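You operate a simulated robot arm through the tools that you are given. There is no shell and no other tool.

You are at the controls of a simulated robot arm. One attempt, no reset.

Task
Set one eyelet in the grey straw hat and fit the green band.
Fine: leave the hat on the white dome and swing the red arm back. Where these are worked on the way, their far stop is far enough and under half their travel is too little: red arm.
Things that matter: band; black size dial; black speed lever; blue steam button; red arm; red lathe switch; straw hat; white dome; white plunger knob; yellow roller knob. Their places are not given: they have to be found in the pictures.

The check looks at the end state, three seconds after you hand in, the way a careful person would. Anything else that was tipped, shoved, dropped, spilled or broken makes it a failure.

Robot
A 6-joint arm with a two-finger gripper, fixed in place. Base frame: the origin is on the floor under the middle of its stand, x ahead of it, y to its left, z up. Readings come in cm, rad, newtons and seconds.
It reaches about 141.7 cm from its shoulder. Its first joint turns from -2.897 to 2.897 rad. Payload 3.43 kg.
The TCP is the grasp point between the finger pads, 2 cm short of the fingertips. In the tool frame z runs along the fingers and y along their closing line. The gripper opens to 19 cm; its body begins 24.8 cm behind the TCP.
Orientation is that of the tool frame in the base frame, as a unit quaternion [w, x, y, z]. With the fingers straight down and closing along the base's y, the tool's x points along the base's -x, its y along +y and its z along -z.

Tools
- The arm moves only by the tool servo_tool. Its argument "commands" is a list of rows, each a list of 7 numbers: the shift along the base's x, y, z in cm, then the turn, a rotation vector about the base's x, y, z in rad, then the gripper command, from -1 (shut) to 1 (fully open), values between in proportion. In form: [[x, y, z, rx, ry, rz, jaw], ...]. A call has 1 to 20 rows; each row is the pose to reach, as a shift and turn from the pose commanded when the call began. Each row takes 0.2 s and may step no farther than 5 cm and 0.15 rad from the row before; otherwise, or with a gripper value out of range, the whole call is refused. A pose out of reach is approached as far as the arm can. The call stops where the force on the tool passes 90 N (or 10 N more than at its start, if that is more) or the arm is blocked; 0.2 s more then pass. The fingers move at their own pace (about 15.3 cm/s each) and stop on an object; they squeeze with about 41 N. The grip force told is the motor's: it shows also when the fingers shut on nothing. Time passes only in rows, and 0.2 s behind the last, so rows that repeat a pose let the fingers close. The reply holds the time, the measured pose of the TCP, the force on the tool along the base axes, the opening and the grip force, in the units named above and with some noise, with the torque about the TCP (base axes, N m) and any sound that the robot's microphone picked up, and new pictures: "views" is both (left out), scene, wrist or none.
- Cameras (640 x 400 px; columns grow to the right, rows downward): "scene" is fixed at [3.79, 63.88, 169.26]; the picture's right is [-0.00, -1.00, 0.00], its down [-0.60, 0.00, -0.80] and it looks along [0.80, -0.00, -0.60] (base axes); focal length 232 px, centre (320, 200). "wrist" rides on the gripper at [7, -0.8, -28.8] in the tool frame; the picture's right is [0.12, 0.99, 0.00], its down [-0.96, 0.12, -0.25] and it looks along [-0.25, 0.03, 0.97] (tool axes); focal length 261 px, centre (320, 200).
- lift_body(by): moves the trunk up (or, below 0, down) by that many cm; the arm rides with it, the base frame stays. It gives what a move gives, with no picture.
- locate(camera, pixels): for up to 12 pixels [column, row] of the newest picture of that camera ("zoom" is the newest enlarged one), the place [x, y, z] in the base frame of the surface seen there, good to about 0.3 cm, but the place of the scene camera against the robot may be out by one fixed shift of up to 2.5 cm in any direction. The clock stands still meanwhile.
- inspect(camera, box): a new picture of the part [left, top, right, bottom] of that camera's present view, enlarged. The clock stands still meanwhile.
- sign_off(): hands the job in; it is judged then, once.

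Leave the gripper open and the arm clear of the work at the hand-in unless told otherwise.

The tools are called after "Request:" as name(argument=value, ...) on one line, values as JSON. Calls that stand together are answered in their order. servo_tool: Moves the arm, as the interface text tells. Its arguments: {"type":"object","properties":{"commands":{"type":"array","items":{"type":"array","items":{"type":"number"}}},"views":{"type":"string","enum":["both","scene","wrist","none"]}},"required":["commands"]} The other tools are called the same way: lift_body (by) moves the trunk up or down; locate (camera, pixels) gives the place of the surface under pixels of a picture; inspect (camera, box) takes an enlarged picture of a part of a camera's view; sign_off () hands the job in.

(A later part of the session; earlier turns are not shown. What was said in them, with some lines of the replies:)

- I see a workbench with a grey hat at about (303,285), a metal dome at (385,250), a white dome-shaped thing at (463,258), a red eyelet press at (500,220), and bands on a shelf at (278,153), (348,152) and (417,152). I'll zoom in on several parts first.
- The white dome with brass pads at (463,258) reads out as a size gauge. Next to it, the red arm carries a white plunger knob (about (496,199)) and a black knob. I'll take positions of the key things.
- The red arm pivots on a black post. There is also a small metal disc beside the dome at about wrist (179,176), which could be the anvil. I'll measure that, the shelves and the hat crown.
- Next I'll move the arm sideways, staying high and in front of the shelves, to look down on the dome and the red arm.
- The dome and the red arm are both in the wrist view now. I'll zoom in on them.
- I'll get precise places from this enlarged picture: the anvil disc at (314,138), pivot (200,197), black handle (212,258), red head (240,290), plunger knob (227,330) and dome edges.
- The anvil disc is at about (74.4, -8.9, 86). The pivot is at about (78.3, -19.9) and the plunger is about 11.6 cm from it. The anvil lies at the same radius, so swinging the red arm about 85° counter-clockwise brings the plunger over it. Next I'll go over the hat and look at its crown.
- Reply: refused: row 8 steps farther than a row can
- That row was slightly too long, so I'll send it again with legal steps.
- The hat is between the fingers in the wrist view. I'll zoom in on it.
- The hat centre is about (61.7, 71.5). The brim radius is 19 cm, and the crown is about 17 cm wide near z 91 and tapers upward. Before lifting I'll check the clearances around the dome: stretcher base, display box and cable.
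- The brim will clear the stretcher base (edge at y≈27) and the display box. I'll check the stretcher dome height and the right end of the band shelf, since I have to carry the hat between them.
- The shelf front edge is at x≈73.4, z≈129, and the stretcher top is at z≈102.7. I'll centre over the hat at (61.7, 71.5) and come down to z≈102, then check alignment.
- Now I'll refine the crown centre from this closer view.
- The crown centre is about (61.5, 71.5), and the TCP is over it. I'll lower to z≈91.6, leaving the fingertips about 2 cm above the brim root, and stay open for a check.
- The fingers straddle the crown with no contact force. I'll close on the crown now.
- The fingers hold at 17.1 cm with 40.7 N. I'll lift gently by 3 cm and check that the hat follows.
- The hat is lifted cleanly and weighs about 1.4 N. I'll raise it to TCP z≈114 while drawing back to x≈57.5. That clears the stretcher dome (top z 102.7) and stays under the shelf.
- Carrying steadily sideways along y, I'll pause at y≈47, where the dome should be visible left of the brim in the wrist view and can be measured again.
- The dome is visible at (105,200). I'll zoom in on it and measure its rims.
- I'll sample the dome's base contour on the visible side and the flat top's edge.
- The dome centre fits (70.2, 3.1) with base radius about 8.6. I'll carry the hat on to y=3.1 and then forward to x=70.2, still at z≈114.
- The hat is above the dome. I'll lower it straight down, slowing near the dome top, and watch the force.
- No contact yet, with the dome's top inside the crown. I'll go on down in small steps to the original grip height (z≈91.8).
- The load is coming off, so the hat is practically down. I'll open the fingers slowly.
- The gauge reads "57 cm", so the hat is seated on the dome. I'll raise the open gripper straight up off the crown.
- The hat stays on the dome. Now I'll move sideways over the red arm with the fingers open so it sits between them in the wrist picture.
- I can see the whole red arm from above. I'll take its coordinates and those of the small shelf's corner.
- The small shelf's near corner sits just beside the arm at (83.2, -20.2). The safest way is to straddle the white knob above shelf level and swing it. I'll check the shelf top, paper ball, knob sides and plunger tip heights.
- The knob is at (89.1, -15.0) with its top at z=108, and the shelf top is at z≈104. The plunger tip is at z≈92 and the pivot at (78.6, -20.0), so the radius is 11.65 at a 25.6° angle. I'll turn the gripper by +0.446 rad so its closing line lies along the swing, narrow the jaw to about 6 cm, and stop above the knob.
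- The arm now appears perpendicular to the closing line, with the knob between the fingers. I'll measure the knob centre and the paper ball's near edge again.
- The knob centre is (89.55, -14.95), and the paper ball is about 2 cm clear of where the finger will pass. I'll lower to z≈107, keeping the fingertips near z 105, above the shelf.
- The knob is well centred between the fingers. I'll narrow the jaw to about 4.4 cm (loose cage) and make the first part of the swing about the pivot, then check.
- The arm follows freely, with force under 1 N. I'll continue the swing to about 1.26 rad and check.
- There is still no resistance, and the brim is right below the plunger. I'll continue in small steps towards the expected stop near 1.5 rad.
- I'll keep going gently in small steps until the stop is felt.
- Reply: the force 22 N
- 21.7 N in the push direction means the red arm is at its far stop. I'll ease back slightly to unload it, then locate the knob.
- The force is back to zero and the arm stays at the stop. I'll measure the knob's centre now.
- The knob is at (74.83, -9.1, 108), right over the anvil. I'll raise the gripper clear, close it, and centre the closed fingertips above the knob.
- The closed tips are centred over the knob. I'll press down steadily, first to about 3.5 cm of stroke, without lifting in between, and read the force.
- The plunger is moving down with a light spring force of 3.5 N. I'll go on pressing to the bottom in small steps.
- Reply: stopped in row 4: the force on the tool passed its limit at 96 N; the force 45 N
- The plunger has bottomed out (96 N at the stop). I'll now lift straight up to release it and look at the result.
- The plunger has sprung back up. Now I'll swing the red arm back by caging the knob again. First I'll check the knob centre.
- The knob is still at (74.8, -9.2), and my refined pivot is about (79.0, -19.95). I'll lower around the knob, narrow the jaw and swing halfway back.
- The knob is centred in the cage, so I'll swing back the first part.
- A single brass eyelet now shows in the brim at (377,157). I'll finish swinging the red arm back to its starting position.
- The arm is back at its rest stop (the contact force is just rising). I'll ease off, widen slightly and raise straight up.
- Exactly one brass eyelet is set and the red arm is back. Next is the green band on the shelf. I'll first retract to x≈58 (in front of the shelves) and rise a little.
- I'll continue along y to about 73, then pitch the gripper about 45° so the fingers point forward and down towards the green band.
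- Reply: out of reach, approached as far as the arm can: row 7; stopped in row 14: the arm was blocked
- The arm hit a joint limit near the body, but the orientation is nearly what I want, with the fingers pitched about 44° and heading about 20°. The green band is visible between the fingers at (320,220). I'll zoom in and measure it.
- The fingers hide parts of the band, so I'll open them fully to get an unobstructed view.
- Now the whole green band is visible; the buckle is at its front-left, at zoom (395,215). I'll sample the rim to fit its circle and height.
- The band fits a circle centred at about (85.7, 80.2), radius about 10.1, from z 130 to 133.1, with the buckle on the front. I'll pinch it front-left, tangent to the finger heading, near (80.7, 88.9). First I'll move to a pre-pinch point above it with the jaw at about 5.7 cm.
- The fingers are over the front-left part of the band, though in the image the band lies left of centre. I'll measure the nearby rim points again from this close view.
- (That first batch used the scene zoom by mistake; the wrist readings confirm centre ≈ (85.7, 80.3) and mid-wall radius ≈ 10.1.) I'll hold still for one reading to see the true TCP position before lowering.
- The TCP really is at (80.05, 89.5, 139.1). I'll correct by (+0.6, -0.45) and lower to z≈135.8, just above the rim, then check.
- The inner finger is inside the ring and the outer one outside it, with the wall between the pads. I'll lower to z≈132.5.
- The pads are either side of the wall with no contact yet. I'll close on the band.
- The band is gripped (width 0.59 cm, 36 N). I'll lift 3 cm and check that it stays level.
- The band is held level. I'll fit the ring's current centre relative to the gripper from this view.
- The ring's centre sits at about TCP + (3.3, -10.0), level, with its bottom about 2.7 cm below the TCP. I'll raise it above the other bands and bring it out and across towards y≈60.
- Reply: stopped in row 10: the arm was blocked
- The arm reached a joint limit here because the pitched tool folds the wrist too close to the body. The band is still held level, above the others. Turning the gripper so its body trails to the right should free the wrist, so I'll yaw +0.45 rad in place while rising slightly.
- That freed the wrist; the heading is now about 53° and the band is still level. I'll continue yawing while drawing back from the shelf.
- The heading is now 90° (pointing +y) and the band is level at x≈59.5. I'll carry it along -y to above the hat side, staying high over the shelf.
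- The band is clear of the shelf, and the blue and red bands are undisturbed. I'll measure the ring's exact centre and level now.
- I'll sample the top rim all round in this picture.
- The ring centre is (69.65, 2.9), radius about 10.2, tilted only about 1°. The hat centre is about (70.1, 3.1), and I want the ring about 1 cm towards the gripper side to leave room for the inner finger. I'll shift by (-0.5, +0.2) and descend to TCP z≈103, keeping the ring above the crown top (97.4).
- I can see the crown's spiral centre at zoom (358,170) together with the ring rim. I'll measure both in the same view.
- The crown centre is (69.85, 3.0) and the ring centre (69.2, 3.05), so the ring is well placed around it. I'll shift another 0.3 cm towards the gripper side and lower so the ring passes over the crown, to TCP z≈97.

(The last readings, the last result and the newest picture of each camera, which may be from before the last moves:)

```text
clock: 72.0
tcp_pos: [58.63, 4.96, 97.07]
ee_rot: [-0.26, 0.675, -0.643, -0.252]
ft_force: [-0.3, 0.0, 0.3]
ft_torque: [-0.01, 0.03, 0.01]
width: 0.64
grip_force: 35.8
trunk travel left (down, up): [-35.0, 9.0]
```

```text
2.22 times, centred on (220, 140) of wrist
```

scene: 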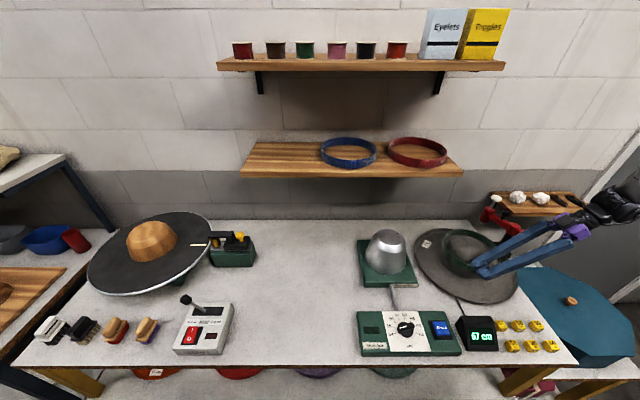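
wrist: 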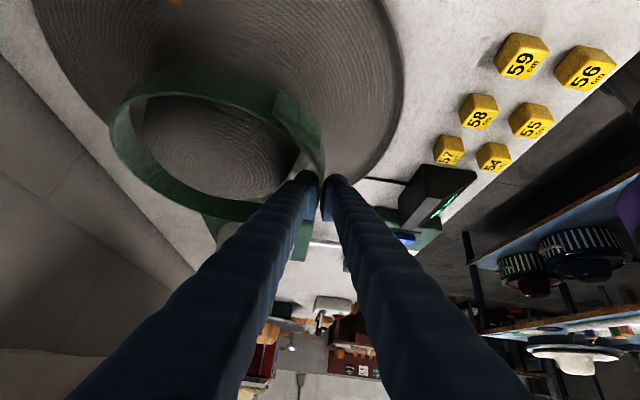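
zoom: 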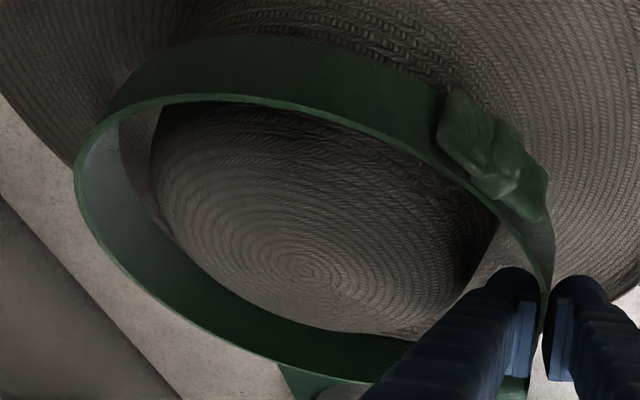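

The ring surrounds the top of the crown with clearance and no force. I'll lower on in small steps to TCP z≈94.3.

Request:
servo_tool(commands=[[-0.1, 0, -0.7, 0, 0, 0, -1], [-0.1, 0, -1.4, 0, 0, 0, -1], [-0.1, 0, -2, 0, 0, 0, -1], [-0.1, 0, -2.6, 0, 0, 0, -1], [-0.1, 0, -2.6, 0, 0, 0, -1]])

Request:
inspect(camera="scene", box=[400, 200, 540, 310])

Request:
inspect(camera="wrist", box=[90, 50, 350, 230])

```text
clock: 73.2
tcp_pos: [58.45, 4.99, 94.52]
ee_rot: [-0.26, 0.674, -0.643, -0.253]
ft_force: [0.5, -0.1, -0.5]
ft_torque: [0.02, 0.03, -0.04]
width: 0.59
grip_force: 36.9
trunk travel left (down, up): [-35.0, 9.0]
```

scene: 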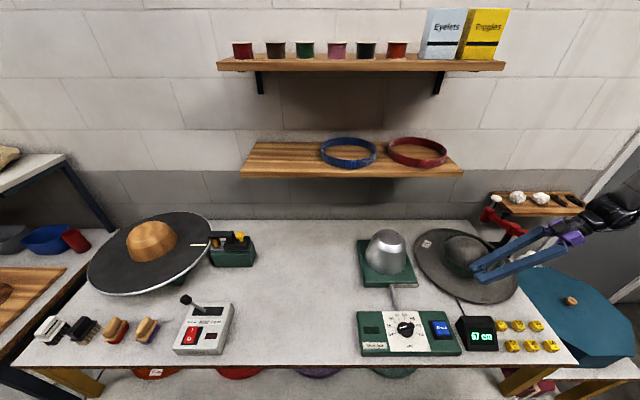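
wrist: 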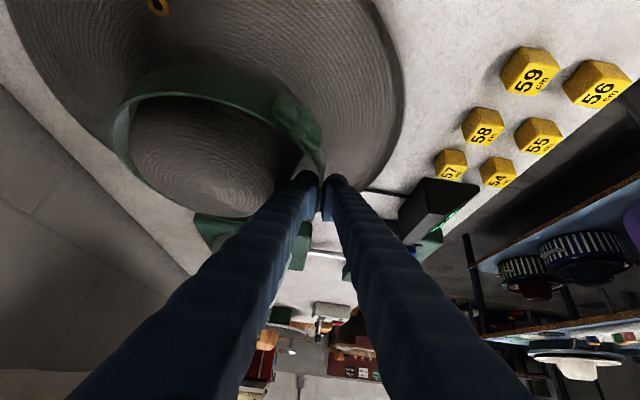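

```text
3.64 times, centred on (470, 255) of scene
```

zoom: 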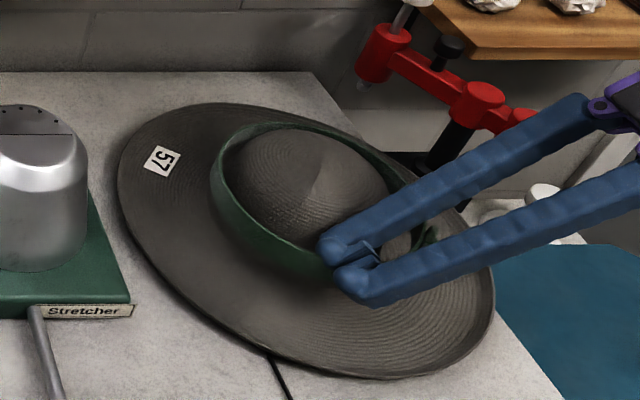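

```text
2.22 times, centred on (220, 140) of wrist
```

zoom: 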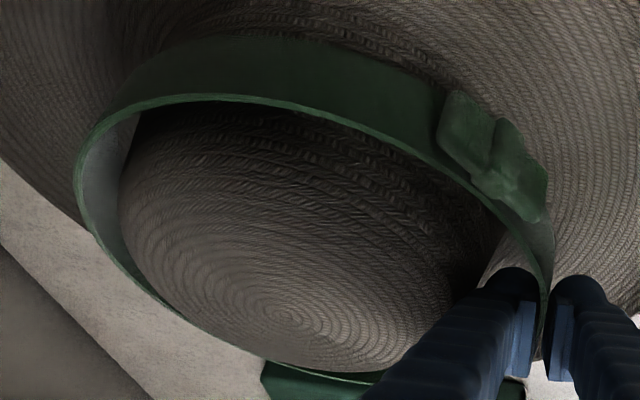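

Still no contact force. I'll lower another 0.9 cm in fine steps, watching the force.

Request:
servo_tool(commands=[[0, 0, -0.3, 0, 0, 0, -1], [0, 0, -0.6, 0, 0, 0, -1], [0, 0, -0.9, 0, 0, 0, -1], [0, 0, -0.9, 0, 0, 0, -1]])

Request:
inspect(camera="wrist", box=[90, 50, 350, 230])

Request:
inspect(camera="scene", box=[430, 220, 520, 290])

```text
clock: 74.2
tcp_pos: [58.48, 4.93, 93.59]
ee_rot: [-0.259, 0.675, -0.643, -0.253]
ft_force: [-0.2, 0.5, 0.4]
ft_torque: [0.02, 0.06, 0.02]
width: 0.61
grip_force: 36.8
trunk travel left (down, up): [-35.0, 9.0]
```

scene: 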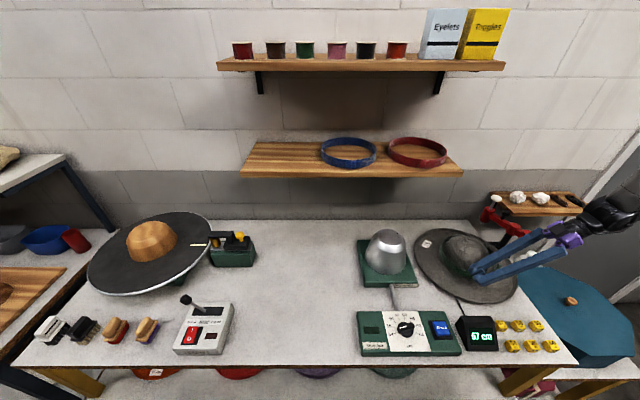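
wrist: 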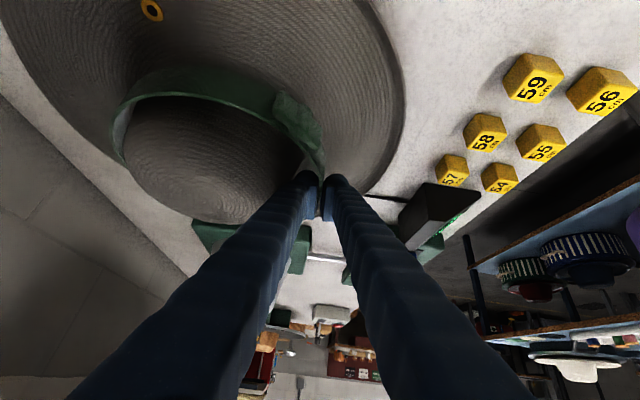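

```text
2.22 times, centred on (220, 140) of wrist
```

zoom: 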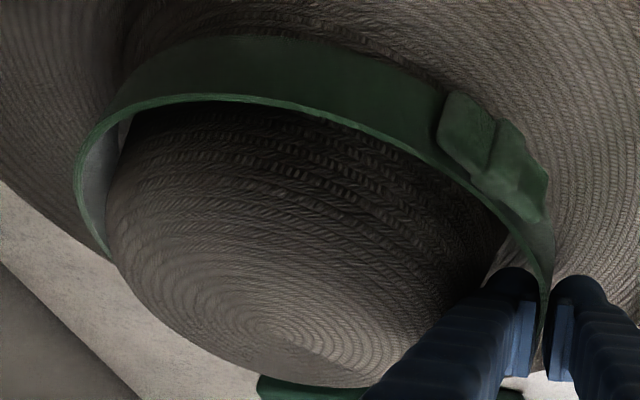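

```text
5.71 times, centred on (475, 255) of scene
```

zoom: 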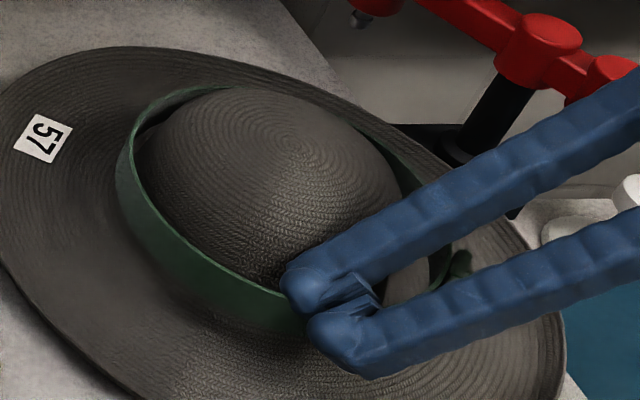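

No force at all, so the ring hangs freely around the crown about 3.5 cm above the brim. I'll release gently: open by under 1 cm in small increments while moving back by the same amount, so the inner finger doesn't push on the crown.

Request:
servo_tool(commands=[[-0.15, 0, 0, 0, 0, 0, -0.905], [-0.3, 0, 0, 0, 0, 0, -0.874], [-0.45, 0, 0, 0, 0, 0, -0.842], [-0.45, 0, 0, 0, 0, 0, -0.842]])

Request:
inspect(camera="wrist", box=[90, 50, 350, 230])

Request:
inspect(camera="scene", box=[430, 220, 520, 290])

```text
clock: 75.2
tcp_pos: [58.05, 4.85, 93.6]
ee_rot: [-0.26, 0.676, -0.642, -0.253]
ft_force: [0.0, -0.8, -0.5]
ft_torque: [-0.01, 0.01, 0.0]
width: 1.51
grip_force: 0.0
trunk travel left (down, up): [-35.0, 9.0]
```

scene: 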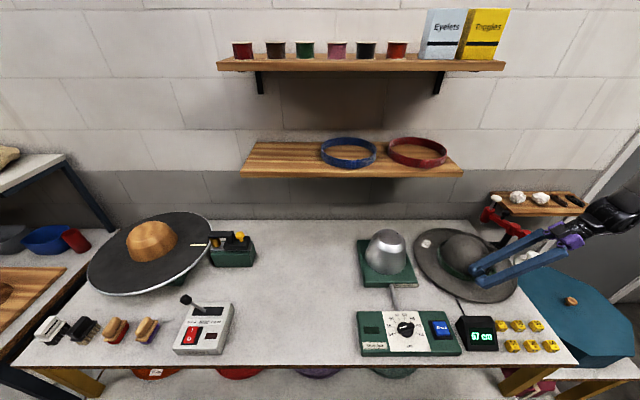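
wrist: 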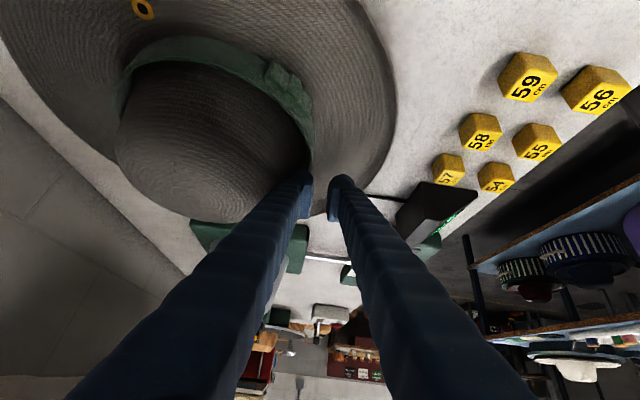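

```text
2.22 times, centred on (220, 140) of wrist
```

zoom: 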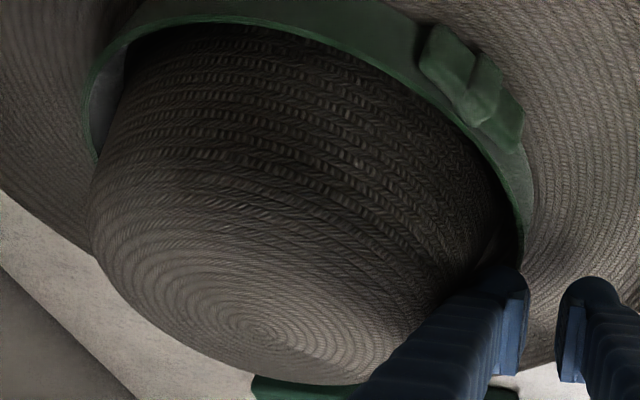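

```text
5.71 times, centred on (475, 255) of scene
```

zoom: 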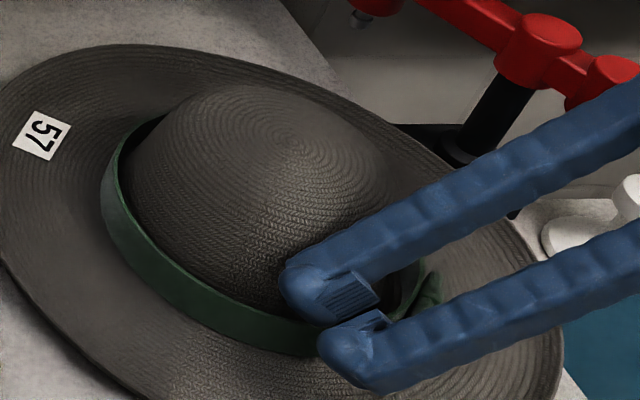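

The band has dropped to the base of the crown. I'll raise the gripper straight up and away, then inspect.

Request:
servo_tool(commands=[[-0.1, 0, 1, 0, 0, 0, -0.842], [-0.2, 0, 3, 0, 0, 0, -0.842], [-0.2, 0, 6, 0, 0, 0, -0.842], [-0.2, 0, 10, 0, 0, 0, -0.842], [-0.2, 0, 15, 0, 0, 0, -0.6], [-2, 0, 19.5, 0, 0, 0, -0.4], [-4, 0, 24, 0, 0, 0, -0.4]])

Request:
inspect(camera="scene", box=[400, 210, 540, 310])

Request:
inspect(camera="wrist", box=[60, 0, 350, 200])

```text
clock: 76.8
tcp_pos: [53.82, 4.95, 117.69]
ee_rot: [-0.261, 0.675, -0.642, -0.252]
ft_force: [-0.2, -0.2, 0.6]
ft_torque: [-0.07, -0.08, -0.05]
width: 5.7
grip_force: 0.1
trunk travel left (down, up): [-35.0, 9.0]
```

scene: 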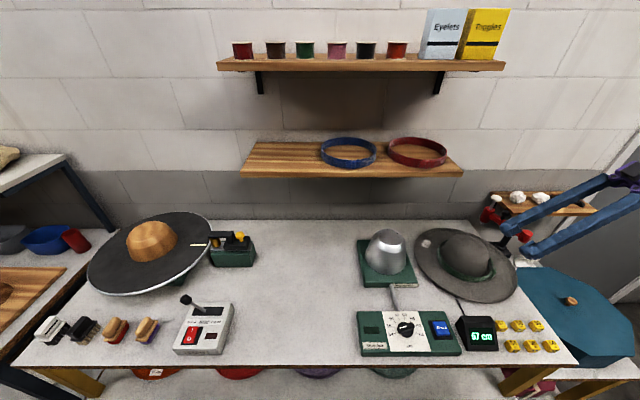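
wrist: 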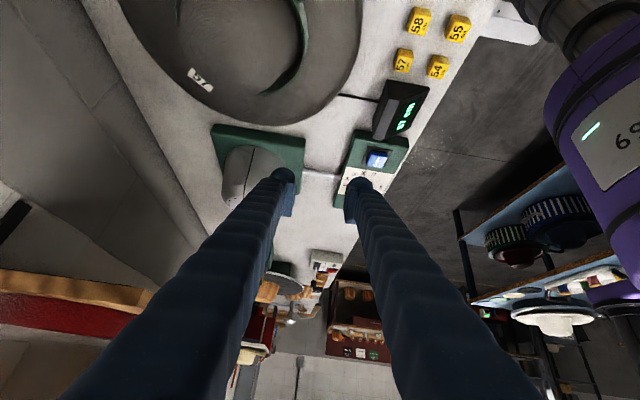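

```text
4.00 times, centred on (470, 260) of scene
```

zoom: 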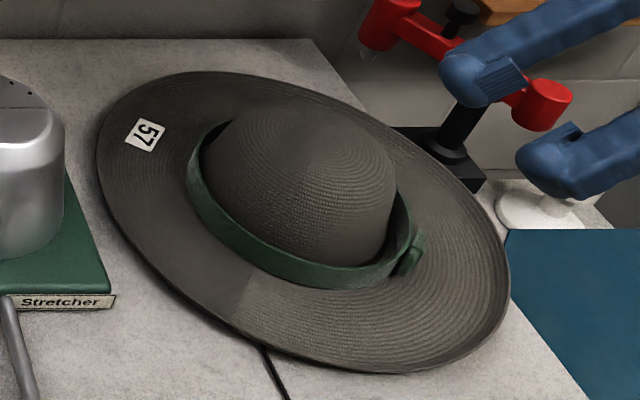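

```text
2.00 times, centred on (205, 100) of wrist
```

zoom: 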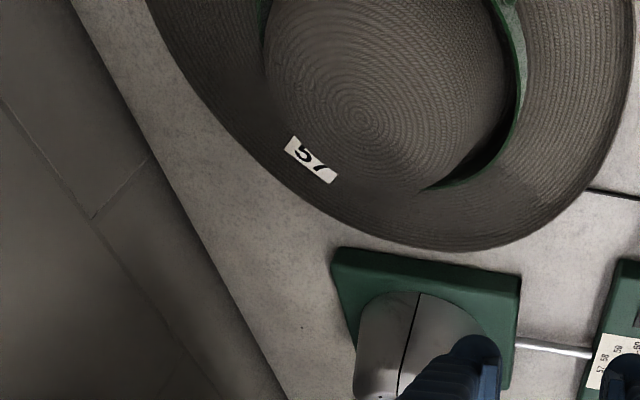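

The green band lies around the crown base. I'll bring the gripper back to vertical, higher up, to check from above that it sits flat and that exactly one eyelet shows.

Request:
servo_tool(commands=[[0, 0, 2, -0.12, 0, 0, 0], [0, 0, 4, -0.24, 0, 0, 0.4], [0, 0, 6, -0.36, 0, 0, 0.8], [0, 0, 8, -0.48, 0, 0, 1], [2, 0, 9, -0.6, 0, 0, 1], [4, 0, 10, -0.742, 0, 0, 1], [6, -1, 10, -0.742, 0, 0, 1]])

```text
clock: 78.4
tcp_pos: [60.16, 3.79, 127.57]
ee_rot: [0.002, 0.723, -0.691, -0.003]
ft_force: [1.6, 0.2, -0.5]
ft_torque: [-0.04, 0.06, 0.02]
width: 19.02
grip_force: 0.0
trunk travel left (down, up): [-35.0, 9.0]
```

scene: 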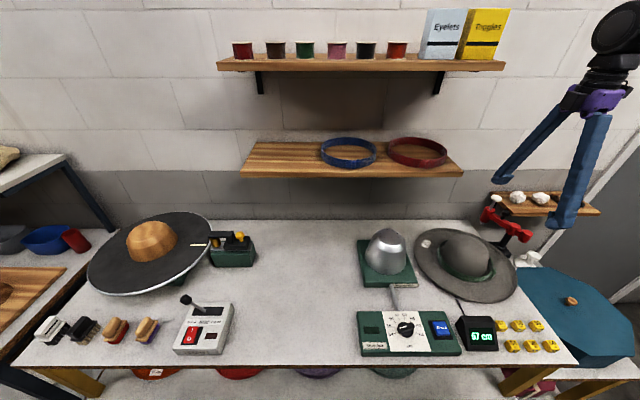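
wrist: 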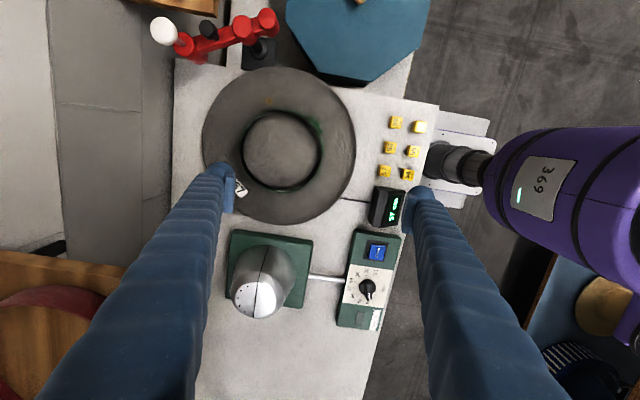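

Now I have a top view of the hat. I'll zoom in and measure the band's rim heights.

Request:
inspect(camera="wrist", box=[190, 60, 370, 230])

```text
2.35 times, centred on (280, 145) of wrist
```

zoom: 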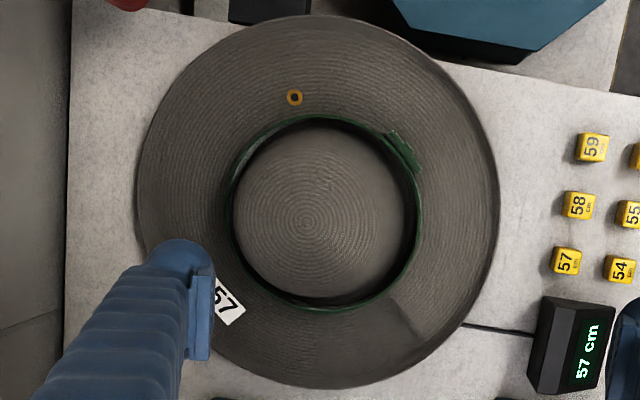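

The band circles the crown and a single eyelet shows at zoom (294,97); the display still says 57 cm. I'll check the rim heights around the band.

Request:
locate(camera="zoom", pixels=[[231, 195], [262, 135], [315, 116], [370, 130], [412, 180], [419, 220], [398, 275], [345, 307], [288, 298], [240, 255], [403, 150], [305, 222]])

Request:
inspect(camera="scene", box=[410, 220, 530, 310])

```text
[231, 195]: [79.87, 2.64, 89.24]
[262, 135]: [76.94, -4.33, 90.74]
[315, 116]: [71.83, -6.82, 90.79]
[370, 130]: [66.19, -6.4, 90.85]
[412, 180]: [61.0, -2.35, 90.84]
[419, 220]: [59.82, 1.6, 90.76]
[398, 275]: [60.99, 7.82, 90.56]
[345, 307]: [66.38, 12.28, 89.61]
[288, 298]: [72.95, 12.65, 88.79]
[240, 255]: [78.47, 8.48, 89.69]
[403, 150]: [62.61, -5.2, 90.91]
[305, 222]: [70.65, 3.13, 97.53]
```

```text
4.44 times, centred on (470, 265) of scene
```

zoom: 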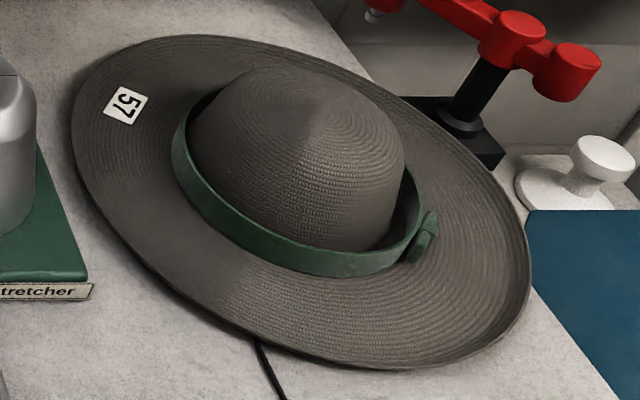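

The rim is at z≈90.8 wherever the top edge was sampled, so the band sits flat on the brim and is centred on the crown. The eyelet is single, the red arm is back, and the other bands are in place. I'll move the open gripper up and clear of the work.

Request:
servo_tool(commands=[[-1, 2, 4, 0, 0, 0, 1], [-2, 4, 8, 0, 0, 0, 1], [-3, 7, 12, 0, 0, 0, 1], [-4, 10, 16, 0, 0, 0, 1], [-4, 14, 18, 0, 0, 0, 1], [-4, 18, 20, 0, 0, 0, 1], [-4, 22, 20, 0, 0, 0, 1], [-4, 26, 20, 0, 0, 0, 1], [-4, 26, 20, 0, 0, 0, 1]])

Request:
inspect(camera="scene", box=[340, 170, 640, 370])

Request:
inspect(camera="scene", box=[0, 170, 340, 390])

```text
refused: row 3 steps farther than a row can; nothing moved
```

```text
2.00 times, centred on (490, 270) of scene
```

zoom: 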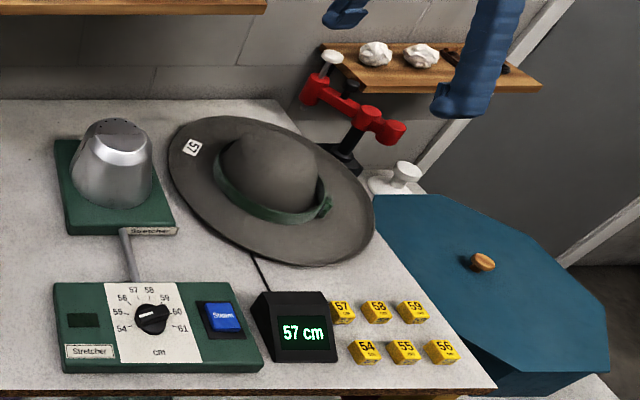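

```text
1.82 times, centred on (170, 280) of scene
```

zoom: 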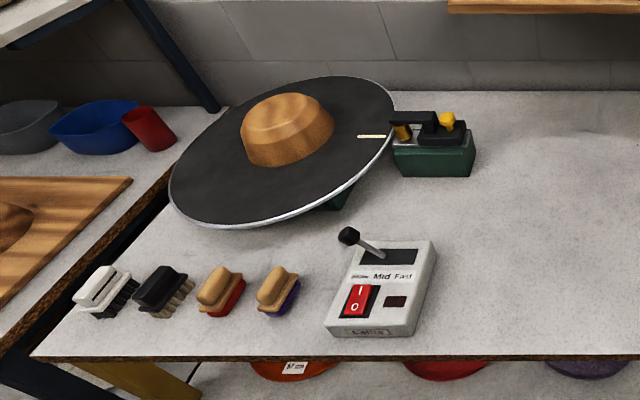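

The move was refused for a slightly long step, but the enlarged views show everything else in its place. I'll resend it with shorter steps.

Request:
servo_tool(commands=[[-1, 0, 4, 0, 0, 0, 1], [-2, 0, 8, 0, 0, 0, 1], [-3, 1, 12, 0, 0, 0, 1], [-4, 3, 16, 0, 0, 0, 1], [-4, 6, 19, 0, 0, 0, 1], [-4, 10, 20, 0, 0, 0, 1], [-4, 14, 20, 0, 0, 0, 1], [-4, 18, 20, 0, 0, 0, 1], [-4, 22, 20, 0, 0, 0, 1], [-4, 22, 20, 0, 0, 0, 1]])

```text
clock: 80.6
tcp_pos: [55.96, 26.08, 147.67]
ee_rot: [0.002, 0.723, -0.691, -0.001]
ft_force: [-0.6, 0.7, 0.4]
ft_torque: [-0.03, -0.05, 0.02]
width: 19.01
grip_force: 0.1
trunk travel left (down, up): [-35.0, 9.0]
```

scene: 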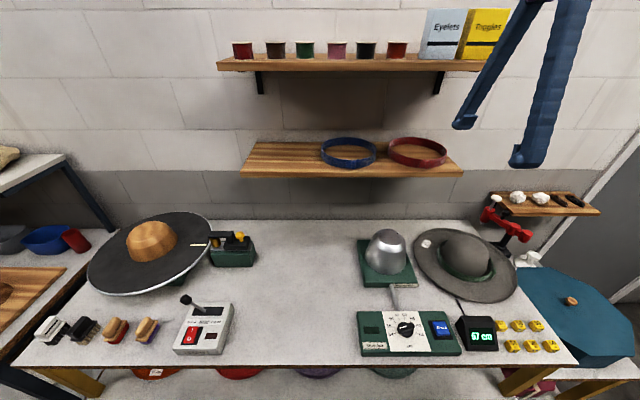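
wrist: 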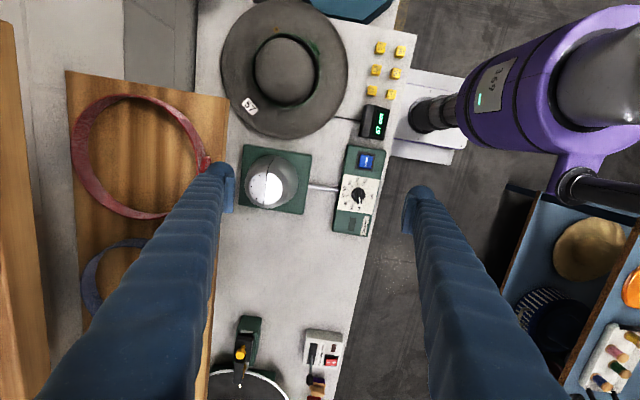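

The arm is clear with the gripper open. The hat is on the white dome with one eyelet and the green band fitted, the red arm is swung back, and nothing else has moved. I'll hand the job in.

Request:
sign_off()

```text
The job is handed in.
```

The grey straw hat now has one eyelet in its brim and the green band around its crown. I have handed the job in; the check has not reported a result yet.

- **Hat:** it is on the white dome, and the size display reads 57 cm.
- **Eyelet:** I swung the red arm to its far stop and pressed the plunger once, fully down. A view from above shows a single brass eyelet in the brim. The red arm is back at its starting stop.
- **Band:** I let it go about 3.5 cm above the brim. It dropped to the base of the crown and now lies flat and centred.
- **Everything else:** in the final pictures nothing else looks moved, and the blue and red bands are still on the shelf. The gripper is open and clear of the work.
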